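You operate a simulated robot arm through the tools that you are given. There is no shell and no other tool. Be economical: measure what you need, move in short steps, check, and stop when the job is done.

The job below is to be done with a simulated two-armed robot. You get a single attempt, and the scene is never put back.

JOB
Fit the hose to the brush nozzle and vacuum up the sawdust patch.
Fine: the blue hose end goes into the nozzle; the teal inlet switch starts the suction and ends off; the nozzle goes back to its spot. Set down upright: black brush nozzle. What is to be rubbed or washed off counts as gone when no trace of it is left.

The check looks at the end state, three seconds after you hand in, the way a careful person would. Anything else that was tipped, shoved, dropped, spilled or broken makes it a failure.

ROBOT AND FRAMES
Two 7-joint arms with two-finger parallel grippers on one trunk, on a base that drives. Base frame: it is fixed to the floor where the robot stands at the start and does not move with it; the origin is under the middle of the robot, x ahead of it, y to its left, z up; the surface under the hand at the start is at about z = 880. Units: mm, degrees, N and s.
The left shoulder is at the start at [70, 134, 1251], the right one opposite. With the tool pointing down near the work surface each hand reaches from about 100 to 640 mm from the robot's upright axis, wherever it stands, measured 20 degrees to its own side. Places, roughly: black brush nozzle (12x6x8 cm) [500, -400, 900]; blue hose end (4x11x4 cm) [500, -200, 1000]; sawdust patch [400, 300, 900]; teal inlet switch [500, -100, 1000]. Payload 1.57 kg a hand.
The TCP of each hand is the grasp point between the finger pads, 30 mm short of the fingertips. In the tool frame z runs along the fingers and y along their closing line. The gripper opens to 80 mm. The fingers are 17 mm wide and 12 mm thick; the gripper's body (40 by 82 mm) begins 80 mm behind the TCP.
Orientation is that of the tool frame in the base frame, as [roll, pitch, yaw] about the fixed x, y, z axes, in that order (R = Rz(yaw) Ry(pitch) Rx(roll)). With the fingers straight down and closing along the base's y, the tool's x points along the base's -x, its y along +y and its z along -z.

CONTROLS
- The arms move only by the tool step_arm. It takes "left_motion", "right_motion" or both (then of equal length, played together; a hand with none holds still); each is a list of rows, each an object (a shift or turn left out is 0, a gripper value left out holds the last) with "delta_rot": the turn, a rotation vector about the tool's x, y, z in units of 8 degrees (1.0 is 8 degrees), a list of three; "translation": the shift along the tool's x, y, z in units of 50 mm (1.0 is 50 mm), a list of three; "hand": the opening, from 0 (shut) to 1 (fully open). In form: [{"delta_rot": [ax, ay, az], "translation": [tx, ty, tz], "hand": hand}, ...]. A call has 1 to 20 rows; each row shifts and turns the commanded pose from where the row before left it, along the tool's axes as they then stand. A call with a number of a shift or a turn outside -1 to 1 is refused whole. Each row takes 0.2 s and may step no farther than 50 mm and 8.6 degrees from the row before; otherwise, or with a gripper value out of range, the whole call is refused. A pose out of reach is approached as far as the arm can. The call stops where the force on the tool passes 40 N (or 10 N more than at its start, if that is more) or the arm is blocked; 0.2 s more then pass. The fingers move at their own pace (about 153 mm/s each) and stop on an object; they squeeze with about 20 N. The grip force told is the motor's: it shows also when the fingers shut on nothing. Time passes only in rows, and 0.2 s behind the last, so rows that do not move let the fingers close. The reply holds the time, the measured pose of the TCP, the force on the tool along the base axes, the opening and the grip force, in the units named above and with some noise, with the torque about the TCP (base axes, N m) and any sound that the robot's microphone picked up, and new pictures: "pictures" is both (left out), scene, wrist or none (wrist: the cameras of the hands that moved).
- Cameras (640 x 400 px; columns grow to the right, rows downward): "scene" is now at [143.4, 10.6, 1473.4]; the picture's right is [0.13, -0.99, 0.00], its down [-0.59, -0.08, -0.80] and it looks along [0.80, 0.11, -0.60] (base axes); focal length 224 px, centre (320, 200). "left" rides on the left gripper at [72, 7, -122] in its tool frame; the picture's right is [-0.09, 1.00, 0.00], its down [-0.84, -0.08, -0.54] and it looks along [-0.54, -0.05, 0.84] (tool axes); focal length 238 px, centre (320, 200). "right" rides on the right gripper at [72, -7, -122] in its tool frame; the picture's right is [0.09, 1.00, 0.00], its down [-0.84, 0.08, -0.54] and it looks along [-0.54, 0.05, 0.84] (tool axes); focal length 238 px, centre (320, 200). There is no depth. A picture from a camera that has moved, and an enlarged one, comes with that camera's place and axes in the base frame and with its lens. The place of the scene camera against the robot may be out by one fixed shift of up to 12 mm in any direction.
- lift_body(by): slides the trunk up (or, below 0, down) by that many mm; the arms and the scene camera ride with it, the base frame stays. It gives what a move gives, with no picture.
- drive_base(legs): drives the robot by 1 to 6 legs, each [ahead, left, turn to the left] in mm, mm and degrees, along the robot's own axes; the way and the turn of a leg run together, so that a leg with both is an arc; at most 1500 mm and 180 degrees a leg. The arms and the cameras ride along, it lands a little off, and it stops where it bumps. It gives what a move gives, and a new picture of the scene camera.
- aim_head(pan, tilt): turns the head with the scene camera to pan (to the left, within 86 degrees either way) and tilt (down, from -29 to 69), counted from straight ahead of the robot. It gives what a move gives, and a new picture of the scene camera.
- enlarge(camera, box): a new picture of the part [left, top, right, bottom] of that camera's present view, enlarged. No time passes.
- sign_off(): hands the job in; it is judged then, once.

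Go step by step. Nothing tells you exact positions but the pictures and the camera data: compare them with the known pose of the tool, close in by small moves and look again before you grip or let go. The budget is 120 turns and 260 pictures, counting those below and the enlarged ones. Unless the task says otherwise, let go and move clear before handing in.

The tools are called as name(argument=value, ...) on one line, values as JSON. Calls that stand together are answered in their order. step_arm: Moves the arms, as the interface text tells. Its arguments: {"type":"object","properties":{"left_motion":{"type":"array"},"right_motion":{"type":"array"},"pictures":{"type":"string","enum":["both","scene","wrist","none"]}},"required":[]} The other tools are called the same way: lift_body (by) slides the trunk up or down; drive_base (legs) drives the base; aim_head (pan, tilt) turns the head that bears the scene camera; enlarge (camera, box) takes an enlarged picture of a part of a camera's view; sign_off () hands the job in.

At the start:

```text
time: 0.0
left_position: [489.3, 158.7, 1267.7]
left_ee_rot: [-180.0, -0.1, -179.9]
left_wrist_force: [0.2, -0.5, -0.8]
left_moment: [0.01, 0.01, 0.01]
left_finger_gap: 80.0
left_gripper_force: 0.0
right_position: [384.8, -230.5, 1266.3]
right_ee_rot: [179.9, 0.1, -180.0]
right_wrist_force: [0.0, -0.7, -0.5]
right_moment: [0.01, -0.03, -0.04]
right_finger_gap: 79.9
right_gripper_force: 0.0
trunk travel left (down, up): [-825.0, 115.0]
robot x, y, heading: [0.8, -1.2, 0.0]
head pan, tilt: [7.5, 36.5]
```

scene: 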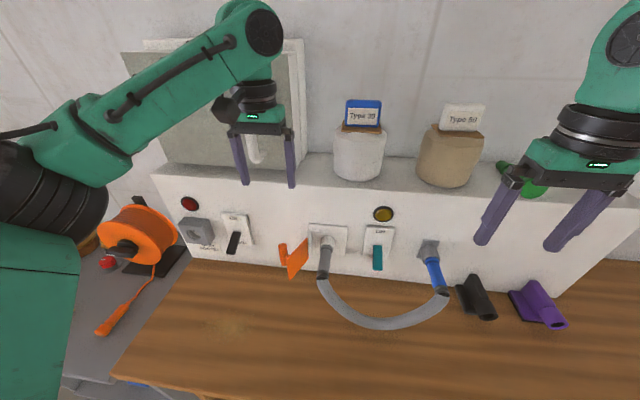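
right: 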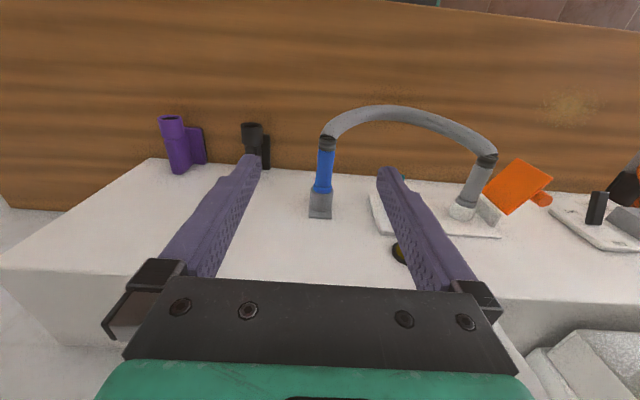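
left: 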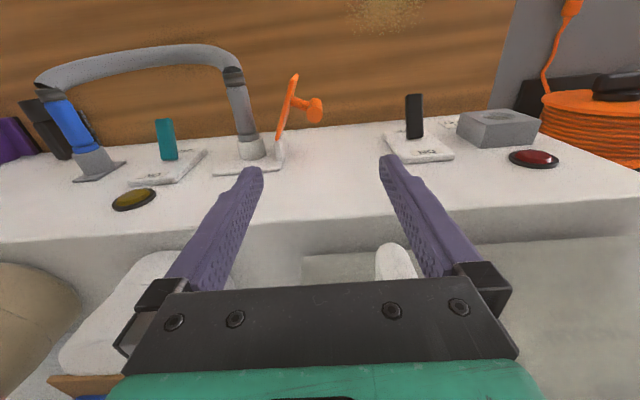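

I see a bench with a white panel carrying switches, a hose from a grey port to a blue end on a holder, and two nozzles (black, purple). I'll look at the details first.

enlarge(camera="scene", box=[260, 190, 420, 290])

enlarge(camera="scene", box=[400, 220, 590, 340])

enlarge(camera="scene", box=[120, 180, 330, 380])

```text
4.00 times, centred on (340, 240) of scene
camera zoom: at [143.4, 10.6, 1473.4], right [0.13, -0.99, 0.0], down [-0.59, -0.08, -0.8], along [0.8, 0.11, -0.6], focal length 894 px, centre (240, 40)
```

zoom: 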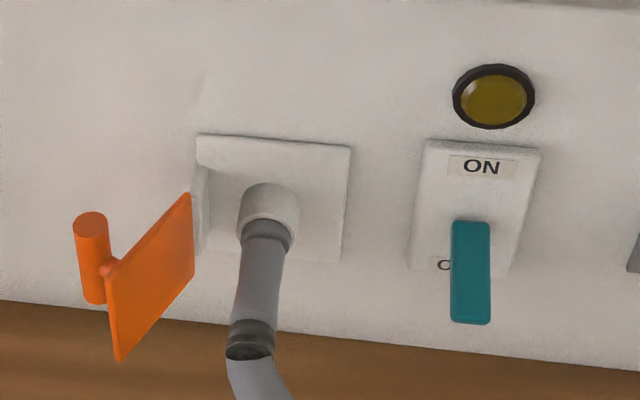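

```text
3.33 times, centred on (495, 280) of scene
camera zoom: at [143.4, 10.6, 1473.4], right [0.13, -0.99, 0.0], down [-0.59, -0.08, -0.8], along [0.8, 0.11, -0.6], focal length 745 px, centre (-263, -67)
```

zoom: 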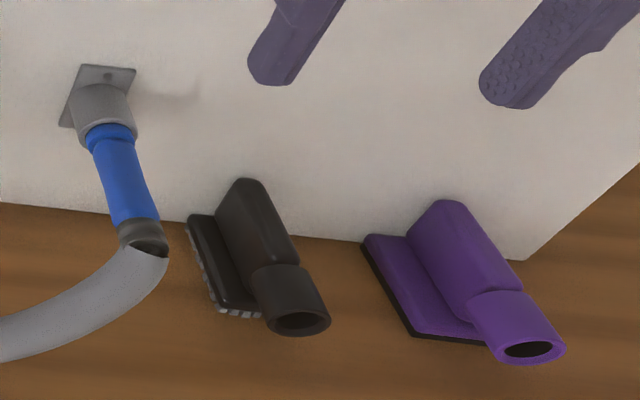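

```text
2.00 times, centred on (225, 280) of scene
camera zoom: at [143.4, 10.6, 1473.4], right [0.13, -0.99, 0.0], down [-0.59, -0.08, -0.8], along [0.8, 0.11, -0.6], focal length 447 px, centre (510, 40)
```

zoom: 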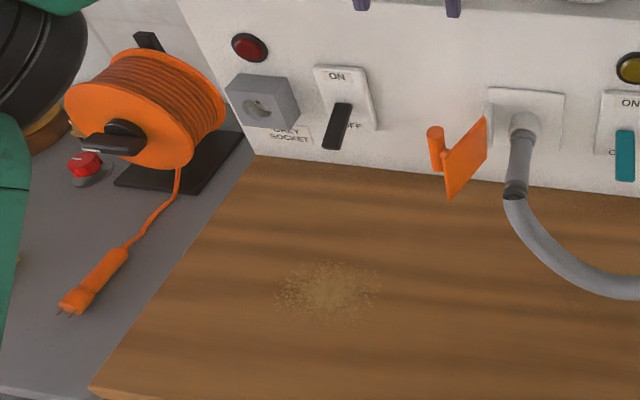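

The nozzle lies on the bench with its socket facing the robot; the blue end sits in a holder on the panel. I'll move the right hand nearer for a closer look from its camera, and look with the head panned to the right.

step_arm(right_motion=[{"translation": [0.275, -0.5, 0.58]}, {"translation": [0.275, -0.5, 0.58]}, {"translation": [0.275, -0.5, 0.58]}, {"translation": [0.275, -0.5, 0.58]}], pictures="wrist")

aim_head(pan=-30, tilt=42)

```text
time: 1.0
left_position: [488.8, 155.2, 1268.0]
left_ee_rot: [180.0, -0.1, 180.0]
left_wrist_force: [-0.3, 0.6, -0.3]
left_moment: [0.03, 0.03, -0.02]
left_finger_gap: 80.1
left_gripper_force: 0.1
right_position: [331.2, -333.5, 1149.1]
right_ee_rot: [179.9, 0.0, -180.0]
right_wrist_force: [-0.1, 0.3, -0.1]
right_moment: [0.06, -0.01, -0.01]
right_finger_gap: 79.9
right_gripper_force: 0.1
trunk travel left (down, up): [-825.0, 115.0]
robot x, y, heading: [1.0, 0.7, -0.1]
head pan, tilt: [7.5, 36.5]
camera right: at [258.2, -338.9, 1271.3], right [-0.09, 1.0, 0.0], down [0.84, 0.08, 0.54], along [0.54, 0.05, -0.84], focal length 238 px, centre (320, 200)
```

right: 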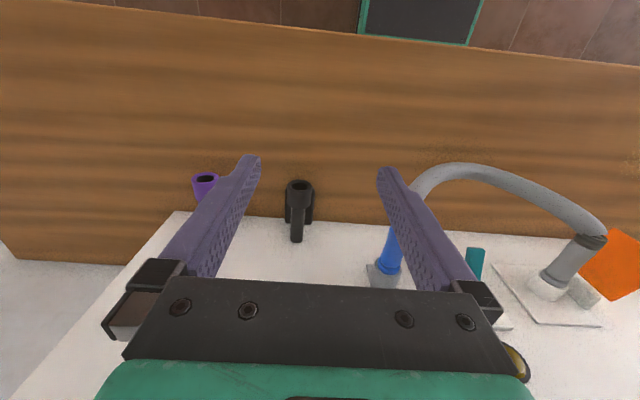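

```text
time: 2.0
left_position: [488.5, 158.6, 1267.5]
left_ee_rot: [180.0, -0.1, -180.0]
left_wrist_force: [-0.4, -0.1, 0.2]
left_moment: [0.0, 0.0, 0.01]
left_finger_gap: 80.0
left_gripper_force: 0.1
right_position: [330.7, -329.1, 1151.3]
right_ee_rot: [-180.0, 0.1, 180.0]
right_wrist_force: [0.3, -0.2, 0.2]
right_moment: [0.01, -0.02, -0.01]
right_finger_gap: 79.8
right_gripper_force: 0.0
trunk travel left (down, up): [-825.0, 115.0]
robot x, y, heading: [-0.9, 0.0, 0.0]
head pan, tilt: [-30.0, 42.0]
camera scene: at [129.2, -42.2, 1465.3], right [-0.5, -0.87, 0.0], down [-0.58, 0.33, -0.74], along [0.64, -0.37, -0.67], focal length 224 px, centre (320, 200)
```

scene: 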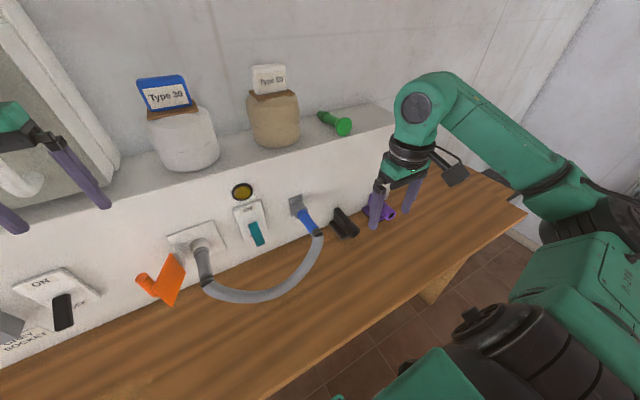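

enlarge(camera="scene", box=[230, 170, 390, 270])

enlarge(camera="right", box=[180, 150, 420, 300])

```text
4.00 times, centred on (310, 220) of scene
camera zoom: at [129.2, -42.2, 1465.3], right [-0.5, -0.87, 0.0], down [-0.58, 0.33, -0.74], along [0.64, -0.37, -0.67], focal length 894 px, centre (360, 120)
```

zoom: 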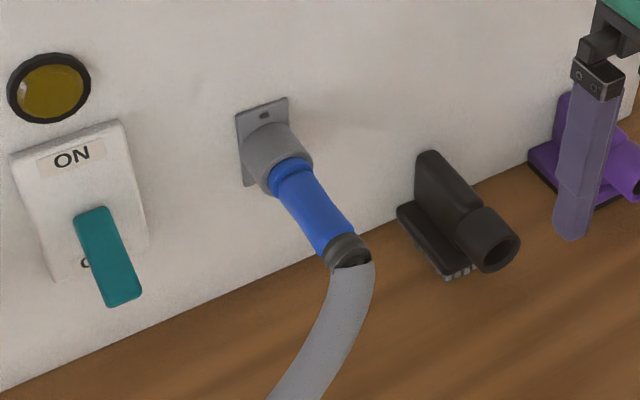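

```text
2.67 times, centred on (300, 225) of right
camera zoom: at [257.9, -336.0, 1272.4], right [-0.09, 1.0, 0.0], down [0.84, 0.08, 0.54], along [0.54, 0.05, -0.84], focal length 636 px, centre (373, 133)
```

zoom: 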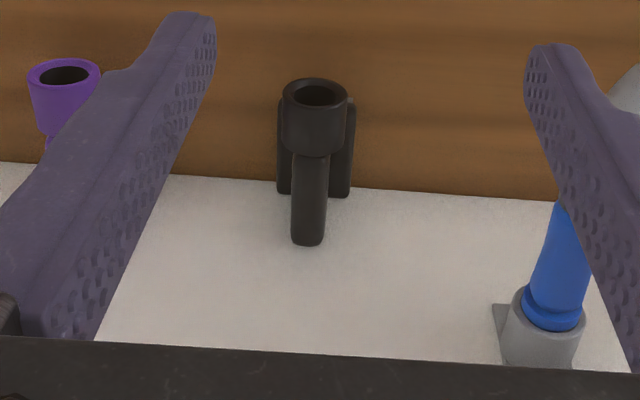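

The nozzle's mouth is at about (455, -354, 929), opening towards the robot. Now a closer look at the blue end from above it.

step_arm(right_motion=[{"translation": [-0.5, 0.65, 0.2]}, {"translation": [-0.5, 0.65, 0.2]}, {"translation": [-0.4, 0.65, 0.2]}, {"translation": [-0.4, 0.65, 0.2]}, {}], pictures="both")

```text
time: 3.2
left_position: [489.2, 158.3, 1268.6]
left_ee_rot: [179.9, 0.0, -180.0]
left_wrist_force: [0.9, 0.5, -0.1]
left_moment: [-0.01, 0.02, -0.02]
left_finger_gap: 80.0
left_gripper_force: 0.0
right_position: [420.3, -199.7, 1109.7]
right_ee_rot: [179.9, 0.0, 180.0]
right_wrist_force: [-0.5, 0.1, -0.4]
right_moment: [-0.03, -0.01, -0.01]
right_finger_gap: 79.8
right_gripper_force: 0.1
trunk travel left (down, up): [-825.0, 115.0]
robot x, y, heading: [2.1, -1.3, 0.0]
head pan, tilt: [-30.0, 42.0]
camera scene: at [129.2, -42.7, 1465.3], right [-0.5, -0.87, 0.0], down [-0.58, 0.33, -0.74], along [0.64, -0.37, -0.67], focal length 224 px, centre (320, 200)
camera right: at [347.7, -206.6, 1230.5], right [-0.09, 1.0, 0.0], down [0.84, 0.08, 0.54], along [0.54, 0.05, -0.84], focal length 238 px, centre (320, 200)
```

scene: 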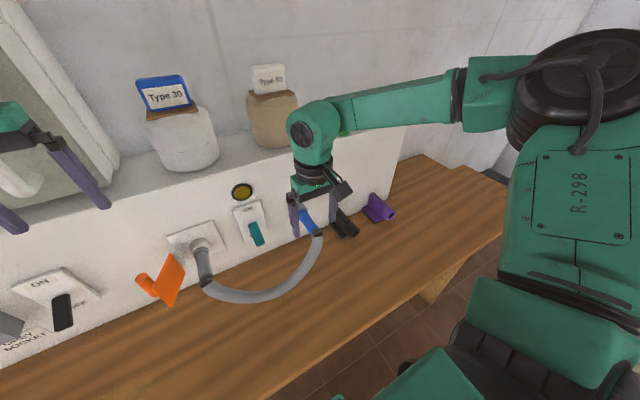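
right: 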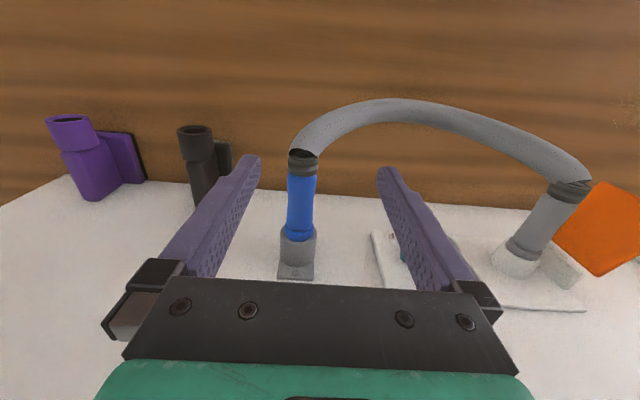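

The blue end lies horizontally along x at y≈-214, z≈1030, between x≈450 and 520. I'll place the open fingers above it and look again.

step_arm(right_motion=[{"translation": [-0.55, -0.15, 0]}, {"translation": [-0.55, -0.13, 0.3]}, {"translation": [0, 0, 0.5]}, {}], pictures="both")

enlarge(camera="scene", box=[230, 170, 390, 270])

```text
time: 4.2
left_position: [488.7, 159.4, 1267.9]
left_ee_rot: [179.9, 0.0, 180.0]
left_wrist_force: [-0.3, 0.1, -0.2]
left_moment: [0.02, -0.05, 0.0]
left_finger_gap: 80.1
left_gripper_force: 0.0
right_position: [474.0, -214.3, 1070.9]
right_ee_rot: [-179.9, -0.1, 180.0]
right_wrist_force: [0.2, 0.2, -0.1]
right_moment: [-0.03, -0.02, 0.01]
right_finger_gap: 80.1
right_gripper_force: 0.1
trunk travel left (down, up): [-825.0, 115.0]
robot x, y, heading: [-2.5, 0.6, -0.1]
head pan, tilt: [-30.0, 42.0]
camera scene: at [128.8, -42.4, 1465.3], right [-0.5, -0.87, 0.0], down [-0.58, 0.33, -0.74], along [0.64, -0.37, -0.67], focal length 224 px, centre (320, 200)
camera right: at [402.1, -220.4, 1191.2], right [-0.09, 1.0, 0.0], down [0.84, 0.08, 0.54], along [0.54, 0.05, -0.84], focal length 238 px, centre (320, 200)
```

scene: 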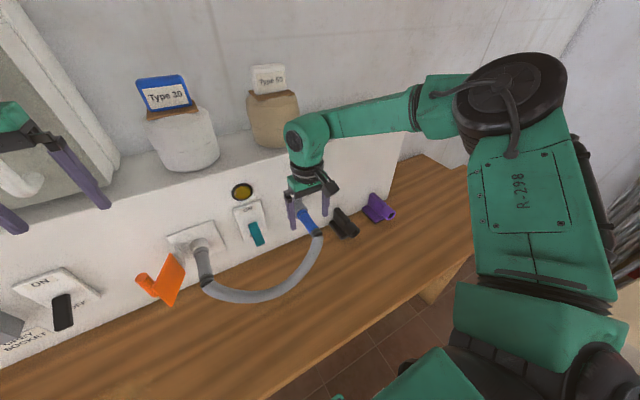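
right: 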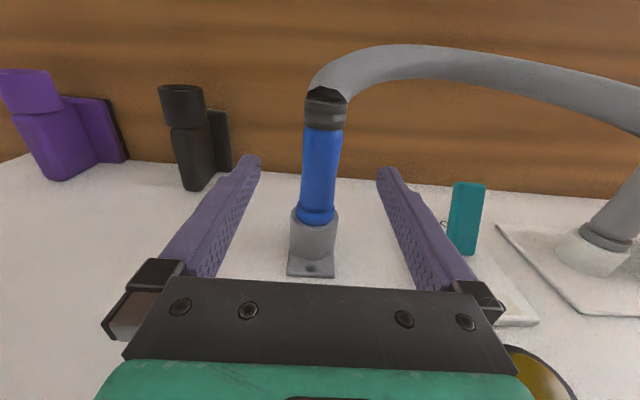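

```text
4.00 times, centred on (310, 220) of scene
camera zoom: at [128.8, -42.4, 1465.3], right [-0.5, -0.87, 0.0], down [-0.58, 0.33, -0.74], along [0.64, -0.37, -0.67], focal length 894 px, centre (360, 120)
```

zoom: 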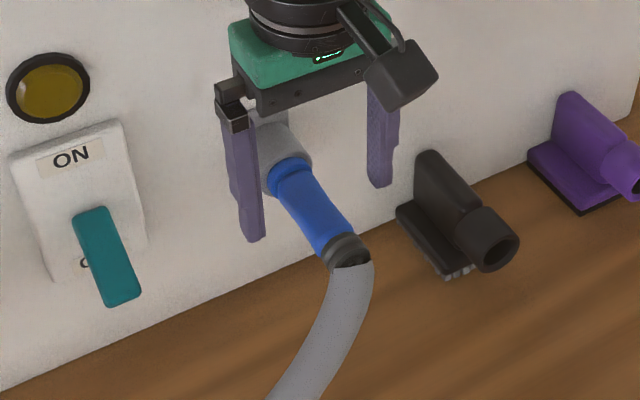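

The fingers straddle the blue end properly. I'll go down 40 mm and close.

step_arm(right_motion=[{"translation": [0, 0, 0.4]}, {"translation": [0, 0, 0.4]}, {}, {"hand": 0}, {"hand": 0}, {"hand": 0}], pictures="wrist")

enlarge(camera="scene", box=[230, 170, 390, 270])

```text
time: 5.6
left_position: [487.9, 160.2, 1267.3]
left_ee_rot: [-180.0, 0.0, -180.0]
left_wrist_force: [1.0, 0.6, -0.1]
left_moment: [0.0, 0.01, 0.0]
left_finger_gap: 79.7
left_gripper_force: 0.0
right_position: [473.3, -214.2, 1029.7]
right_ee_rot: [180.0, -0.1, 180.0]
right_wrist_force: [-1.7, 3.1, -3.2]
right_moment: [0.01, -0.02, -0.01]
right_finger_gap: 27.4
right_gripper_force: 20.0
trunk travel left (down, up): [-825.0, 115.0]
robot x, y, heading: [2.1, 0.9, -0.1]
head pan, tilt: [-30.0, 42.0]
camera right: at [401.5, -220.2, 1151.2], right [-0.09, 1.0, 0.0], down [0.84, 0.08, 0.54], along [0.54, 0.05, -0.84], focal length 238 px, centre (320, 200)
```

right: 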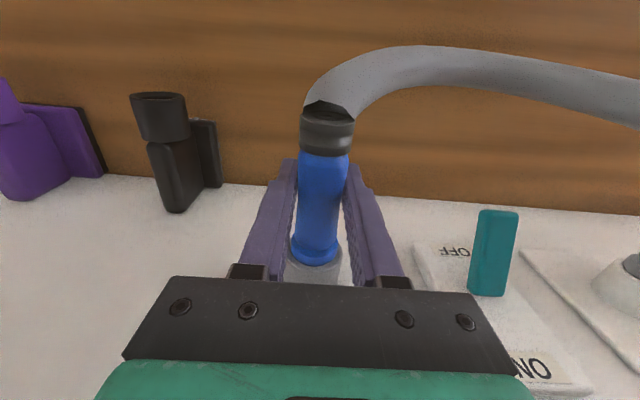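

```text
4.00 times, centred on (310, 220) of scene
camera zoom: at [129.5, -41.7, 1465.2], right [-0.5, -0.87, 0.0], down [-0.58, 0.33, -0.74], along [0.64, -0.37, -0.67], focal length 894 px, centre (360, 120)
```

zoom: 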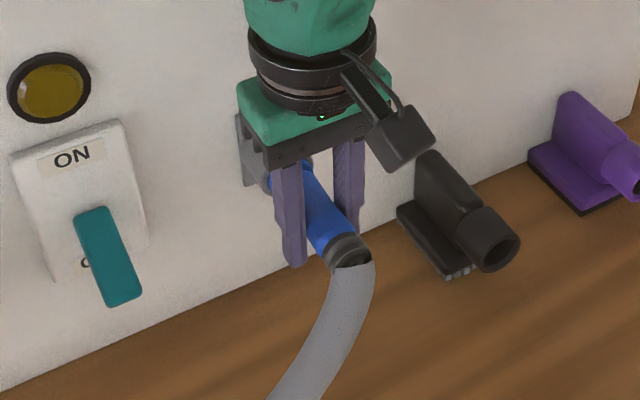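

Gripped at 27 mm. I pull it straight back out of the holder.

step_arm(right_motion=[{"translation": [0.2, 0, 0]}, {"translation": [0.3, 0, 0]}, {"translation": [0.4, 0, 0]}, {"translation": [0.5, 0, 0]}, {"translation": [0.4, 0, 0]}, {}], pictures="both")

```text
time: 7.0
left_position: [490.6, 158.2, 1267.5]
left_ee_rot: [180.0, -0.1, 180.0]
left_wrist_force: [0.4, 0.5, -0.8]
left_moment: [0.0, 0.02, 0.01]
left_finger_gap: 80.0
left_gripper_force: 0.1
right_position: [385.1, -213.5, 1031.0]
right_ee_rot: [179.9, -0.1, 180.0]
right_wrist_force: [-0.9, 0.5, 0.9]
right_moment: [-0.04, 0.03, -0.04]
right_finger_gap: 27.7
right_gripper_force: 19.3
trunk travel left (down, up): [-825.0, 115.0]
robot x, y, heading: [0.4, -1.1, -0.2]
head pan, tilt: [-30.0, 42.0]
camera scene: at [130.2, -42.6, 1465.2], right [-0.5, -0.87, 0.0], down [-0.58, 0.33, -0.74], along [0.64, -0.37, -0.67], focal length 224 px, centre (320, 200)
camera right: at [312.7, -220.4, 1151.4], right [-0.09, 1.0, 0.0], down [0.84, 0.08, 0.54], along [0.54, 0.05, -0.84], focal length 238 px, centre (320, 200)
```

scene: 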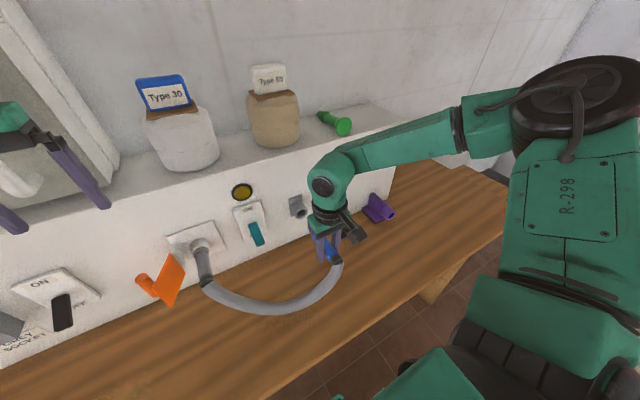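
right: 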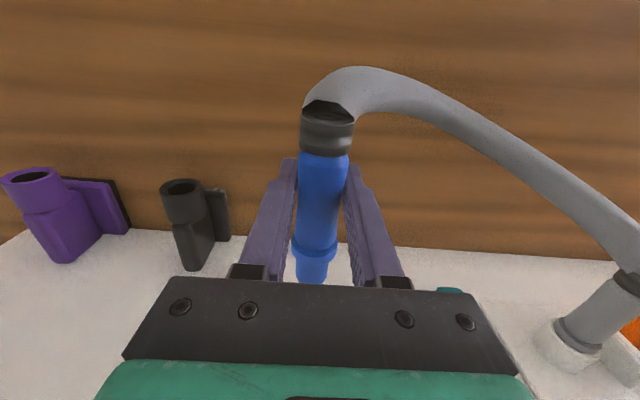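

The blue end is free, with a collar and a slimmer tip ahead. I bring it in front of the nozzle mouth, a bit high, and check alignment.

step_arm(right_motion=[{"translation": [0.2, -0.7, 0.2]}, {"translation": [0.2, -0.7, 0.2]}, {"translation": [0.2, -0.7, 0.2]}, {"translation": [0.2, -0.71, 0.2]}, {"translation": [0, 0, 0.4]}, {}], pictures="both")

enlarge(camera="scene", box=[280, 170, 440, 270])

```text
time: 8.4
left_position: [488.6, 158.0, 1268.1]
left_ee_rot: [179.9, 0.0, 180.0]
left_wrist_force: [-0.5, 0.0, 0.2]
left_moment: [-0.02, 0.02, 0.01]
left_finger_gap: 80.2
left_gripper_force: 0.0
right_position: [345.8, -355.8, 969.6]
right_ee_rot: [-179.9, 0.0, -179.9]
right_wrist_force: [0.7, -0.4, 0.5]
right_moment: [-0.02, 0.04, 0.02]
right_finger_gap: 27.5
right_gripper_force: 20.0
trunk travel left (down, up): [-825.0, 115.0]
robot x, y, heading: [1.1, -1.4, -0.1]
head pan, tilt: [-30.0, 42.0]
camera scene: at [129.7, -42.4, 1465.2], right [-0.5, -0.87, 0.0], down [-0.58, 0.33, -0.74], along [0.64, -0.37, -0.67], focal length 224 px, centre (320, 200)
camera right: at [272.9, -361.0, 1091.3], right [-0.09, 1.0, 0.0], down [0.84, 0.08, 0.54], along [0.54, 0.05, -0.84], focal length 238 px, centre (320, 200)
```

scene: 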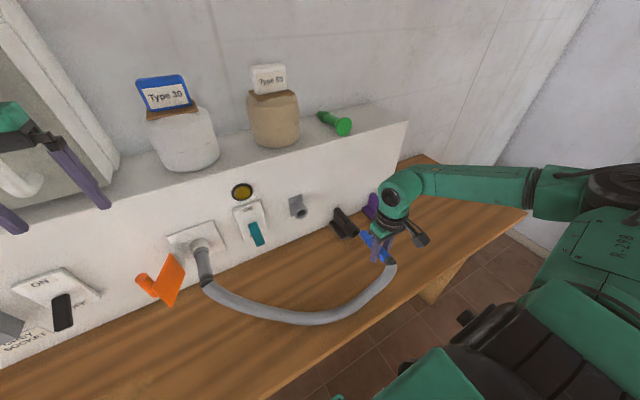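
right: 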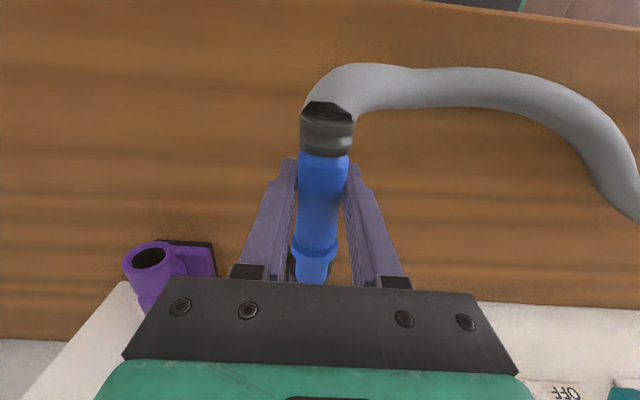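

```text
4.00 times, centred on (360, 220) of scene
camera zoom: at [129.7, -42.4, 1465.2], right [-0.5, -0.87, 0.0], down [-0.58, 0.33, -0.74], along [0.64, -0.37, -0.67], focal length 894 px, centre (160, 120)
```

zoom: 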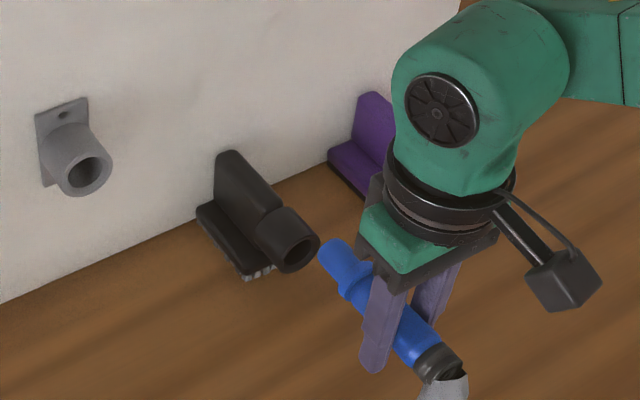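

The tip is about 33 mm short of the mouth and 40 mm high. I lower it to the socket's axis and check.

step_arm(right_motion=[{"translation": [0, 0, 0.4]}, {"translation": [0, 0, 0.4]}, {}], pictures="none")

enlarge(camera="scene", box=[320, 200, 400, 250])

enlarge(camera="right", box=[240, 200, 400, 300])

```text
time: 9.2
left_position: [488.4, 158.6, 1268.3]
left_ee_rot: [-179.9, 0.0, -180.0]
left_wrist_force: [-0.2, 0.5, 0.3]
left_moment: [-0.01, -0.04, 0.01]
left_finger_gap: 79.9
left_gripper_force: 0.0
right_position: [345.5, -356.6, 929.9]
right_ee_rot: [180.0, -0.1, -180.0]
right_wrist_force: [0.3, 0.5, -0.1]
right_moment: [-0.04, 0.0, 0.01]
right_finger_gap: 27.6
right_gripper_force: 19.7
trunk travel left (down, up): [-825.0, 115.0]
robot x, y, heading: [1.2, -0.1, 0.1]
head pan, tilt: [-30.0, 42.0]
```

```text
8.00 times, centred on (360, 225) of scene
camera zoom: at [129.0, -42.4, 1465.3], right [-0.5, -0.87, 0.0], down [-0.58, 0.33, -0.74], along [0.64, -0.37, -0.67], focal length 1788 px, centre (0, 0)
```

zoom: 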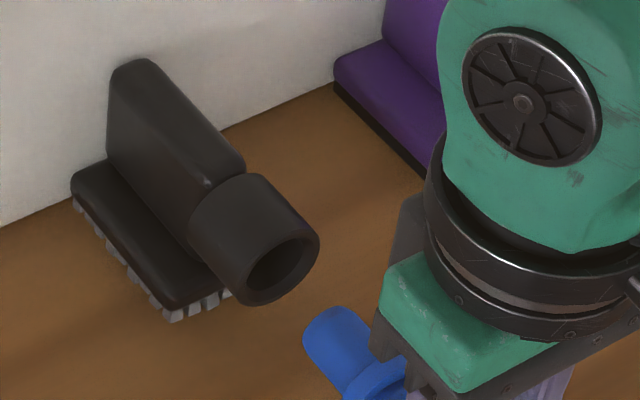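

```text
4.00 times, centred on (320, 250) of right
camera zoom: at [272.6, -361.2, 1051.2], right [-0.09, 1.0, 0.0], down [0.84, 0.08, 0.54], along [0.54, 0.05, -0.84], focal length 953 px, centre (320, 0)
```

zoom: 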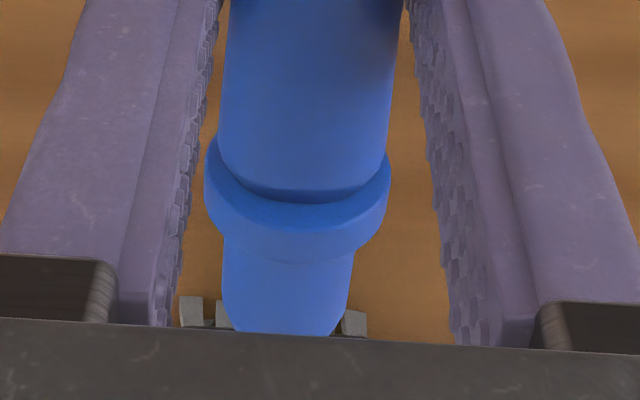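

Tip and mouth line up within about 3 mm (mouth slightly higher). I raise 3 mm and advance until the tip just enters, then look.

step_arm(right_motion=[{"translation": [0, 0, -0.06]}, {"translation": [-0.3, 0, 0]}, {"translation": [-0.2, 0, 0]}, {"translation": [-0.1, 0, 0]}, {}], pictures="none")

enlarge(camera="scene", box=[320, 200, 400, 250])

enlarge(camera="right", box=[240, 200, 400, 300])

```text
time: 10.4
left_position: [489.6, 159.2, 1268.7]
left_ee_rot: [180.0, 0.1, 180.0]
left_wrist_force: [-0.7, 0.4, 0.3]
left_moment: [-0.02, -0.01, -0.02]
left_finger_gap: 80.2
left_gripper_force: 0.1
right_position: [375.3, -355.2, 933.4]
right_ee_rot: [179.8, 0.1, 179.9]
right_wrist_force: [-1.0, 0.4, 0.1]
right_moment: [0.01, 0.01, -0.02]
right_finger_gap: 27.9
right_gripper_force: 19.5
trunk travel left (down, up): [-825.0, 115.0]
robot x, y, heading: [1.5, 1.0, 0.2]
head pan, tilt: [-30.0, 42.0]
```

```text
8.00 times, centred on (360, 225) of scene
camera zoom: at [129.3, -42.8, 1465.3], right [-0.5, -0.87, 0.0], down [-0.58, 0.33, -0.74], along [0.64, -0.37, -0.67], focal length 1788 px, centre (0, 0)
```

zoom: 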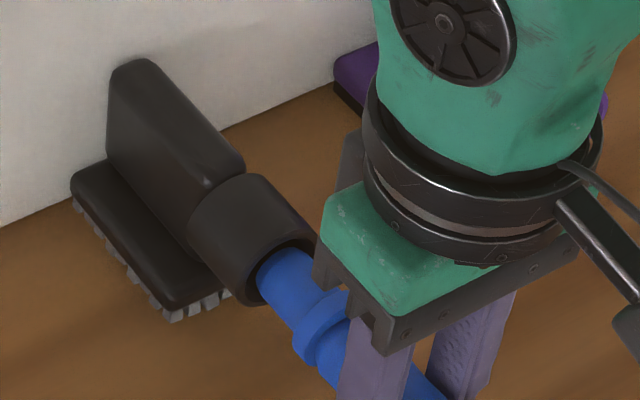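

```text
4.00 times, centred on (320, 250) of right
camera zoom: at [302.5, -361.4, 1054.3], right [-0.09, 1.0, 0.0], down [0.84, 0.08, 0.54], along [0.54, 0.05, -0.84], focal length 953 px, centre (320, 0)
```

zoom: 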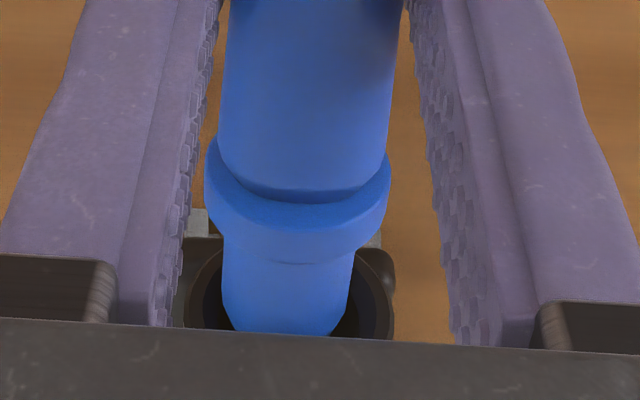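

The tip is concentric with the mouth. I advance in small steps to seat the collar.

step_arm(right_motion=[{"translation": [-0.15, 0, 0]}, {"translation": [-0.15, 0, 0]}, {"translation": [-0.1, 0, 0]}, {}], pictures="none")

enlarge(camera="scene", box=[320, 200, 400, 250])

enlarge(camera="right", box=[240, 200, 400, 300])

```text
time: 11.4
left_position: [488.6, 158.3, 1267.6]
left_ee_rot: [-179.9, 0.1, -180.0]
left_wrist_force: [-0.2, -0.5, -0.9]
left_moment: [0.05, -0.01, -0.02]
left_finger_gap: 80.1
left_gripper_force: 0.1
right_position: [393.8, -355.4, 932.6]
right_ee_rot: [179.9, -0.1, 180.0]
right_wrist_force: [0.3, 0.2, 0.0]
right_moment: [0.0, 0.01, -0.02]
right_finger_gap: 27.7
right_gripper_force: 20.2
trunk travel left (down, up): [-825.0, 115.0]
robot x, y, heading: [0.0, 1.2, 0.1]
head pan, tilt: [-30.0, 42.0]
```

```text
8.00 times, centred on (360, 225) of scene
camera zoom: at [129.3, -42.7, 1465.3], right [-0.5, -0.87, 0.0], down [-0.58, 0.33, -0.74], along [0.64, -0.37, -0.67], focal length 1788 px, centre (0, 0)
```

zoom: 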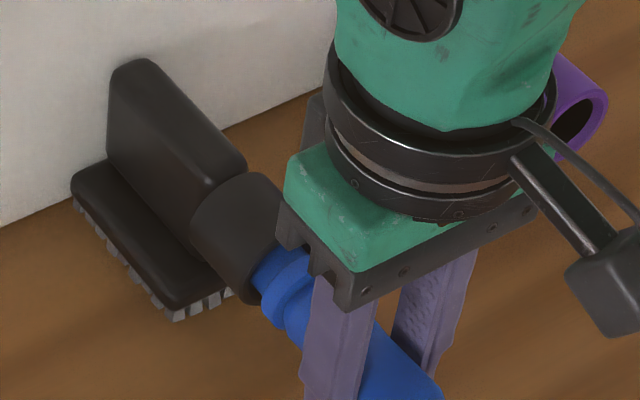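

```text
4.00 times, centred on (320, 250) of right
camera zoom: at [322.2, -361.6, 1054.3], right [-0.09, 1.0, 0.0], down [0.84, 0.08, 0.54], along [0.54, 0.05, -0.84], focal length 953 px, centre (320, 0)
```

zoom: 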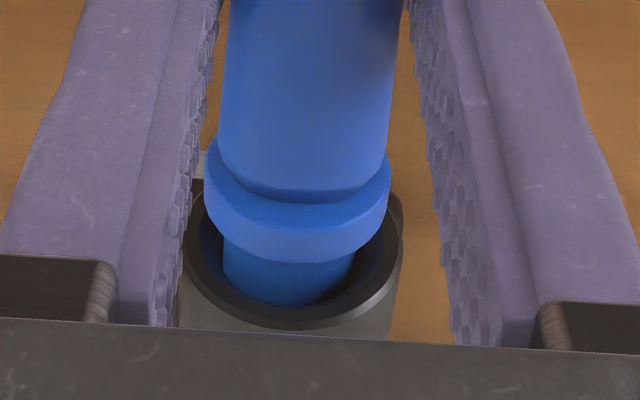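

step_arm(right_motion=[{"translation": [-0.12, 0, 0]}, {"translation": [-0.1, 0, 0]}, {"translation": [-0.1, 0, 0]}, {}], pictures="none")

enlarge(camera="scene", box=[320, 200, 400, 250])

enlarge(camera="right", box=[240, 200, 400, 300])

```text
time: 12.4
left_position: [484.3, 158.3, 1268.9]
left_ee_rot: [-180.0, 0.3, 179.9]
left_wrist_force: [0.2, -0.1, -0.5]
left_moment: [-0.03, 0.01, 0.03]
left_finger_gap: 80.0
left_gripper_force: 0.0
right_position: [408.0, -354.3, 933.3]
right_ee_rot: [180.0, 0.0, -179.9]
right_wrist_force: [-15.7, 2.0, -1.4]
right_moment: [-0.01, 0.06, -0.05]
right_finger_gap: 27.6
right_gripper_force: 20.3
trunk travel left (down, up): [-825.0, 115.0]
robot x, y, heading: [0.1, -1.5, 0.1]
head pan, tilt: [-30.0, 42.0]
```

```text
8.00 times, centred on (360, 225) of scene
camera zoom: at [124.4, -42.0, 1465.7], right [-0.5, -0.87, 0.0], down [-0.58, 0.33, -0.75], along [0.65, -0.37, -0.67], focal length 1788 px, centre (0, 0)
```

zoom: 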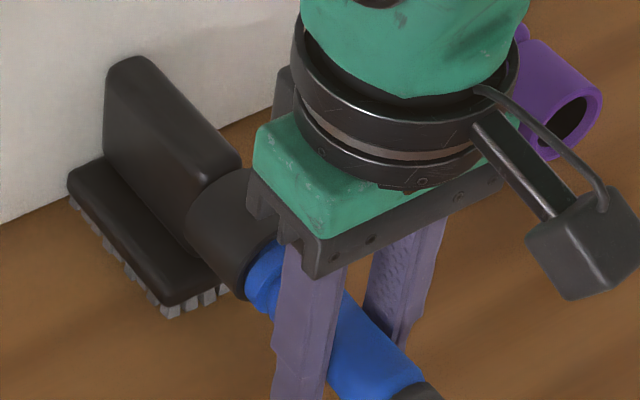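

```text
4.00 times, centred on (320, 250) of right
camera zoom: at [334.9, -360.8, 1055.2], right [-0.09, 1.0, 0.0], down [0.84, 0.08, 0.54], along [0.54, 0.05, -0.84], focal length 953 px, centre (320, 0)
```

zoom: 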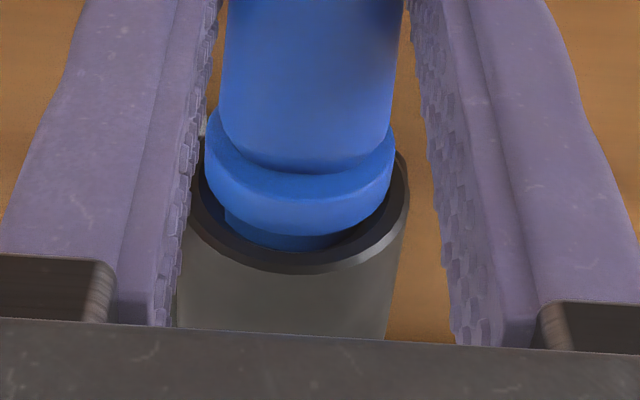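

There's now 16 N of resistance and the collar is a few mm from the mouth. I push a little further.

step_arm(right_motion=[{"translation": [-0.06, 0, 0]}, {"translation": [-0.06, 0, 0]}, {}], pictures="none")

enlarge(camera="scene", box=[320, 200, 400, 250])

enlarge(camera="right", box=[240, 200, 400, 300])

```text
time: 13.2
left_position: [484.3, 157.9, 1270.0]
left_ee_rot: [179.9, 0.2, 180.0]
left_wrist_force: [-0.1, 0.8, 0.2]
left_moment: [0.0, 0.02, -0.02]
left_finger_gap: 79.9
left_gripper_force: 0.0
right_position: [413.2, -355.1, 935.4]
right_ee_rot: [-180.0, 0.1, 180.0]
right_wrist_force: [-16.3, 1.6, -0.6]
right_moment: [0.0, -0.04, -0.02]
right_finger_gap: 27.8
right_gripper_force: 20.2
trunk travel left (down, up): [-825.0, 115.0]
robot x, y, heading: [2.4, -1.0, -0.0]
head pan, tilt: [-30.0, 42.0]
```

```text
8.00 times, centred on (360, 225) of scene
camera zoom: at [124.3, -42.2, 1465.7], right [-0.5, -0.87, 0.0], down [-0.58, 0.33, -0.75], along [0.65, -0.37, -0.67], focal length 1788 px, centre (0, 0)
```

zoom: 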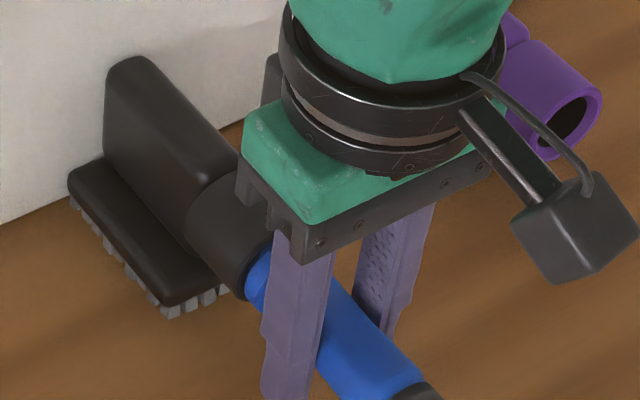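

```text
4.00 times, centred on (320, 250) of right
camera zoom: at [341.2, -360.8, 1055.8], right [-0.09, 1.0, 0.0], down [0.84, 0.08, 0.54], along [0.54, 0.05, -0.84], focal length 953 px, centre (320, 0)
```

zoom: 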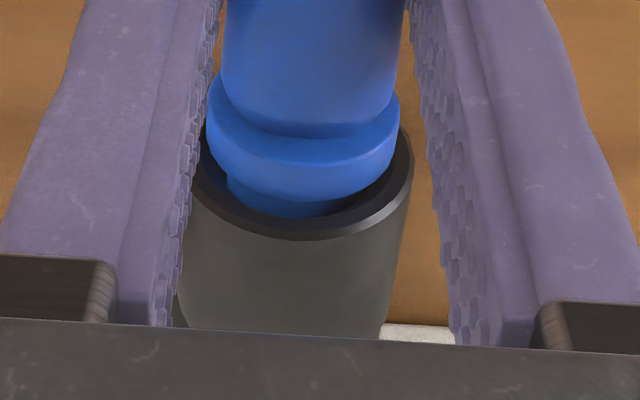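

The blue end slid about 5 mm in the grip, so the tip has met a stop at roughly 31 mm depth. I test the fit with a small pull back.

step_arm(right_motion=[{"translation": [0.1, 0, 0]}, {"translation": [0.1, 0, 0]}, {}], pictures="none")

enlarge(camera="scene", box=[320, 200, 400, 250])

enlarge(camera="right", box=[240, 200, 400, 300])

```text
time: 14.0
left_position: [488.7, 157.9, 1267.9]
left_ee_rot: [179.9, 0.0, -180.0]
left_wrist_force: [0.1, 0.1, -0.8]
left_moment: [-0.02, 0.01, 0.03]
left_finger_gap: 80.1
left_gripper_force: 0.1
right_position: [407.2, -353.7, 934.1]
right_ee_rot: [179.8, 0.1, 179.9]
right_wrist_force: [-0.5, 1.7, 3.6]
right_moment: [-0.02, -0.27, 0.06]
right_finger_gap: 27.6
right_gripper_force: 20.3
trunk travel left (down, up): [-825.0, 115.0]
robot x, y, heading: [-1.1, -1.5, 0.0]
head pan, tilt: [-30.0, 42.0]
```

```text
8.00 times, centred on (360, 225) of scene
camera zoom: at [128.4, -42.4, 1465.4], right [-0.5, -0.87, 0.0], down [-0.58, 0.33, -0.74], along [0.64, -0.37, -0.67], focal length 1788 px, centre (0, 0)
```

zoom: 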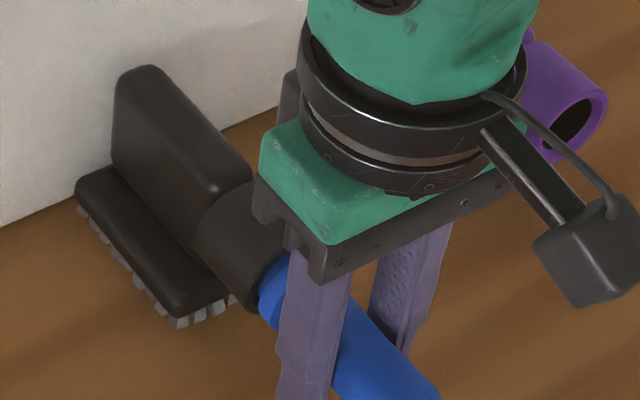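

```text
4.00 times, centred on (320, 250) of right
camera zoom: at [334.2, -360.6, 1055.1], right [-0.09, 1.0, 0.0], down [0.84, 0.08, 0.54], along [0.54, 0.05, -0.84], focal length 953 px, centre (320, 0)
```

zoom: 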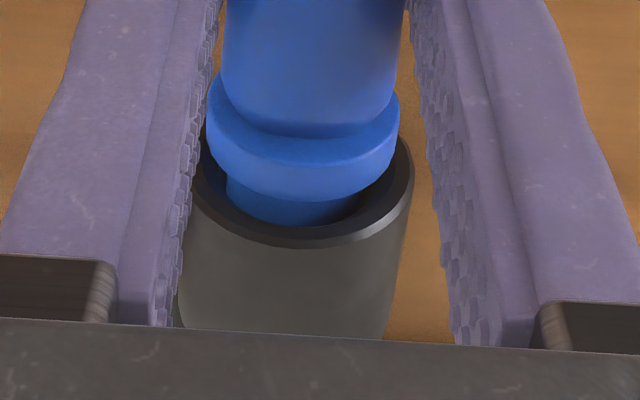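

The nozzle came along with the pull, so the joint holds. I'll release, rise, and inspect the joint before gripping the nozzle itself by its fin.

step_arm(right_motion=[{"hand": 1}, {"hand": 1}, {"translation": [0, 0, -0.8]}, {"translation": [0.3, 0, -0.8]}, {"translation": [0.3, 0, -0.8]}, {}], pictures="wrist")

enlarge(camera="scene", box=[300, 190, 420, 265])

enlarge(camera="right", box=[240, 150, 400, 290])

```text
time: 15.4
left_position: [489.3, 158.3, 1268.1]
left_ee_rot: [179.9, -0.1, -179.9]
left_wrist_force: [-0.1, 0.2, 0.3]
left_moment: [-0.04, 0.01, 0.01]
left_finger_gap: 79.9
left_gripper_force: 0.0
right_position: [379.3, -356.3, 1053.3]
right_ee_rot: [179.9, -0.2, 180.0]
right_wrist_force: [0.0, -0.7, 0.3]
right_moment: [0.02, 0.02, -0.02]
right_finger_gap: 80.1
right_gripper_force: 0.0
trunk travel left (down, up): [-825.0, 115.0]
robot x, y, heading: [3.8, 2.0, 0.2]
head pan, tilt: [-30.0, 42.0]
camera right: at [305.5, -361.7, 1175.5], right [-0.09, 1.0, 0.0], down [0.84, 0.08, 0.54], along [0.54, 0.05, -0.84], focal length 238 px, centre (320, 200)
```

right: 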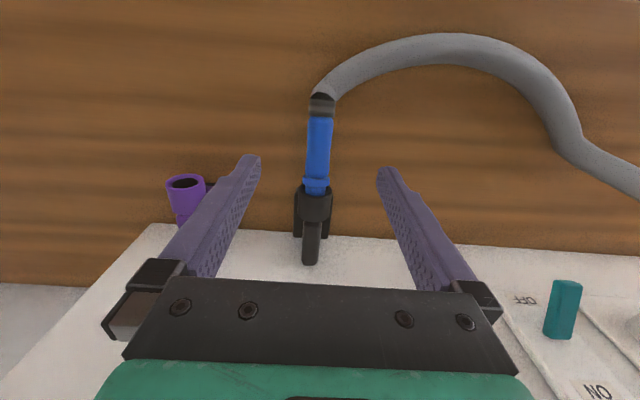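

```text
5.33 times, centred on (360, 228) of scene
camera zoom: at [130.1, -42.8, 1465.2], right [-0.5, -0.87, 0.0], down [-0.58, 0.33, -0.74], along [0.64, -0.37, -0.67], focal length 1192 px, centre (107, 53)
```

zoom: 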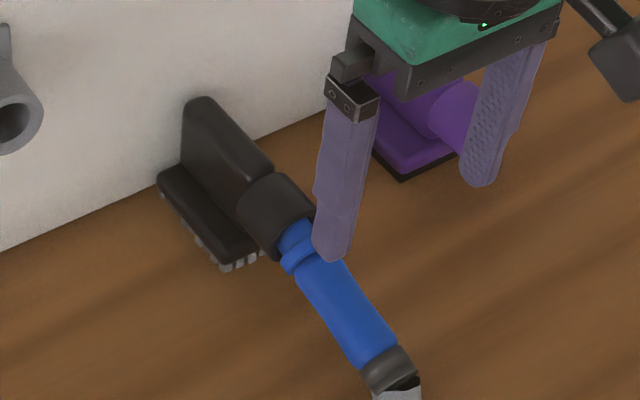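

```text
2.86 times, centred on (320, 220) of right
camera zoom: at [305.5, -361.7, 1175.5], right [-0.09, 1.0, 0.0], down [0.84, 0.08, 0.54], along [0.54, 0.05, -0.84], focal length 681 px, centre (320, 143)
```

zoom: 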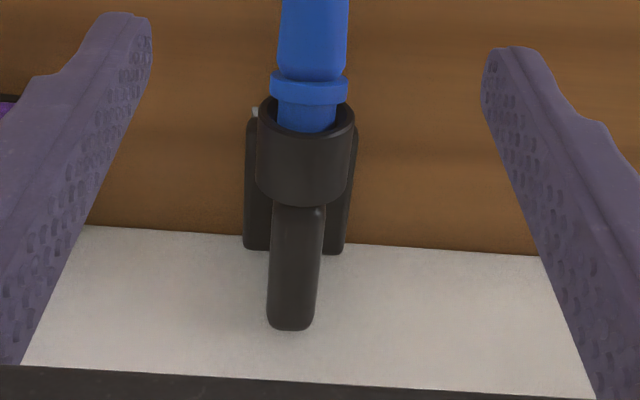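

The joint holds level on its own. Next I switch the suction on using the right hand: the lever's tip is at about (491, -85, 1013), pointing outward and down; I'll hover above it first.

step_arm(right_motion=[{"translation": [0, 0, -0.9], "hand": 0.7}, {"translation": [0, 0.75, -0.4]}, {"translation": [-0.32, 0.75, 0]}, {"translation": [-0.32, 0.8, 0]}, {"translation": [-0.4, 0.8, 0]}, {"translation": [-0.4, 0.8, 0]}, {"translation": [-0.4, 0.8, 0]}, {"translation": [-0.38, 0.7, 0]}, {}], pictures="wrist")

aim_head(pan=0, tilt=40)

```text
time: 17.4
left_position: [488.6, 157.5, 1268.0]
left_ee_rot: [-179.9, -0.1, 179.9]
left_wrist_force: [0.2, 1.1, 0.9]
left_moment: [-0.01, -0.01, -0.01]
left_finger_gap: 79.8
left_gripper_force: 0.1
right_position: [489.3, -84.1, 1119.8]
right_ee_rot: [179.9, 0.0, -180.0]
right_wrist_force: [-0.1, 0.2, -0.3]
right_moment: [-0.02, -0.01, 0.0]
right_finger_gap: 55.7
right_gripper_force: 0.1
trunk travel left (down, up): [-825.0, 115.0]
robot x, y, heading: [3.0, -1.9, 0.1]
head pan, tilt: [-30.0, 42.0]
camera right: at [416.1, -90.9, 1240.8], right [-0.09, 1.0, 0.0], down [0.84, 0.08, 0.54], along [0.54, 0.05, -0.84], focal length 238 px, centre (320, 200)
```

right: 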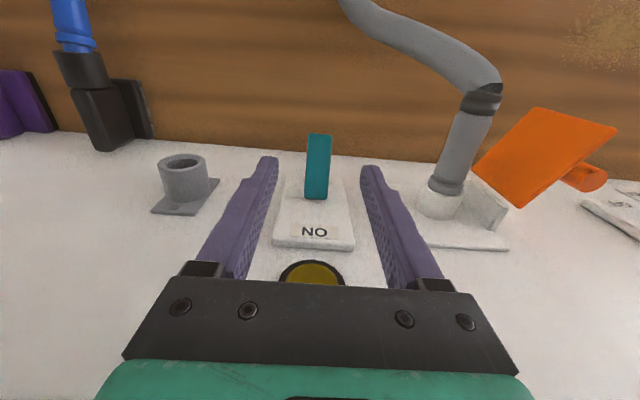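

```text
time: 18.4
left_position: [488.2, 159.2, 1268.1]
left_ee_rot: [179.9, 0.0, -180.0]
left_wrist_force: [-0.3, -0.3, 0.0]
left_moment: [0.03, 0.01, -0.01]
left_finger_gap: 80.1
left_gripper_force: 0.1
right_position: [489.4, -83.5, 1120.4]
right_ee_rot: [180.0, 0.0, -180.0]
right_wrist_force: [0.0, 0.0, 0.0]
right_moment: [-0.02, -0.01, -0.02]
right_finger_gap: 55.9
right_gripper_force: 0.0
trunk travel left (down, up): [-825.0, 115.0]
robot x, y, heading: [2.0, -0.0, 0.0]
head pan, tilt: [0.0, 40.0]
camera scene: at [142.0, -0.6, 1468.2], right [0.0, -1.0, 0.0], down [-0.64, 0.0, -0.77], along [0.77, 0.0, -0.64], focal length 224 px, centre (320, 200)
```

scene: 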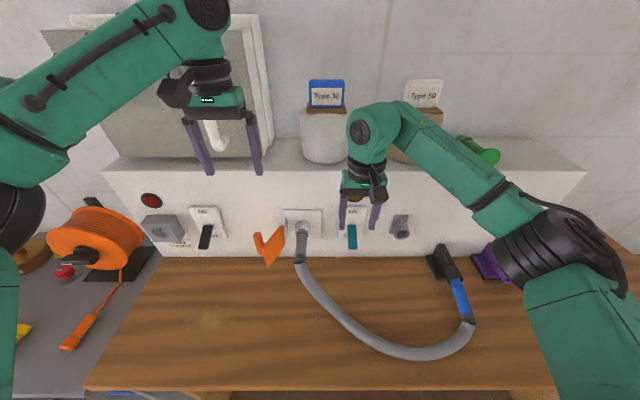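

The lever is centred between the fingers. I go down and grip its tip.

step_arm(right_motion=[{"translation": [-0.1, 0, 0.7]}, {"translation": [0, 0, 0.7]}, {"translation": [0, 0, 0.65]}, {}, {"hand": 0}, {"hand": 0}, {"hand": 0}], pictures="wrist")

enlarge(camera="scene", box=[310, 180, 430, 255])

```text
time: 20.0
left_position: [489.1, 159.3, 1267.2]
left_ee_rot: [-179.9, 0.0, -180.0]
left_wrist_force: [-0.4, -0.9, 0.3]
left_moment: [0.01, 0.03, 0.03]
left_finger_gap: 79.9
left_gripper_force: 0.1
right_position: [492.6, -83.6, 1016.0]
right_ee_rot: [-180.0, -0.1, -180.0]
right_wrist_force: [-1.5, 5.9, -2.1]
right_moment: [0.19, 0.09, -0.16]
right_finger_gap: 23.3
right_gripper_force: 36.1
trunk travel left (down, up): [-825.0, 115.0]
robot x, y, heading: [0.3, 0.8, -0.1]
head pan, tilt: [0.0, 40.0]
camera right: at [421.3, -90.1, 1137.5], right [-0.09, 1.0, 0.0], down [0.84, 0.08, 0.54], along [0.54, 0.05, -0.84], focal length 238 px, centre (320, 200)
```

right: 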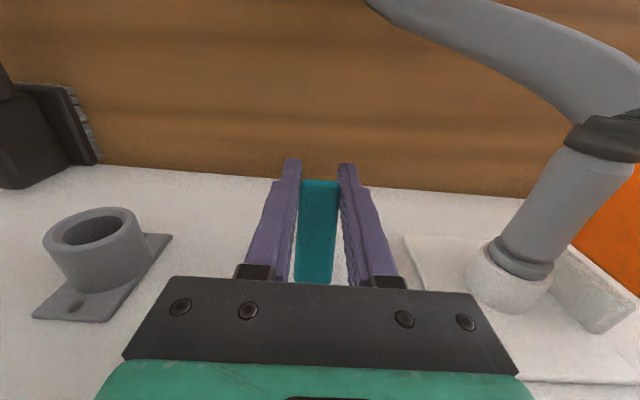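

```text
5.33 times, centred on (370, 218) of scene
camera zoom: at [142.2, 0.9, 1468.1], right [0.0, -1.0, 0.0], down [-0.64, 0.0, -0.77], along [0.77, 0.0, -0.64], focal length 1192 px, centre (53, 107)
```

zoom: 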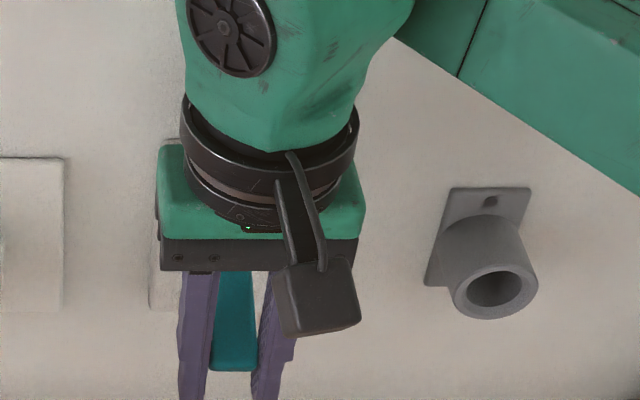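

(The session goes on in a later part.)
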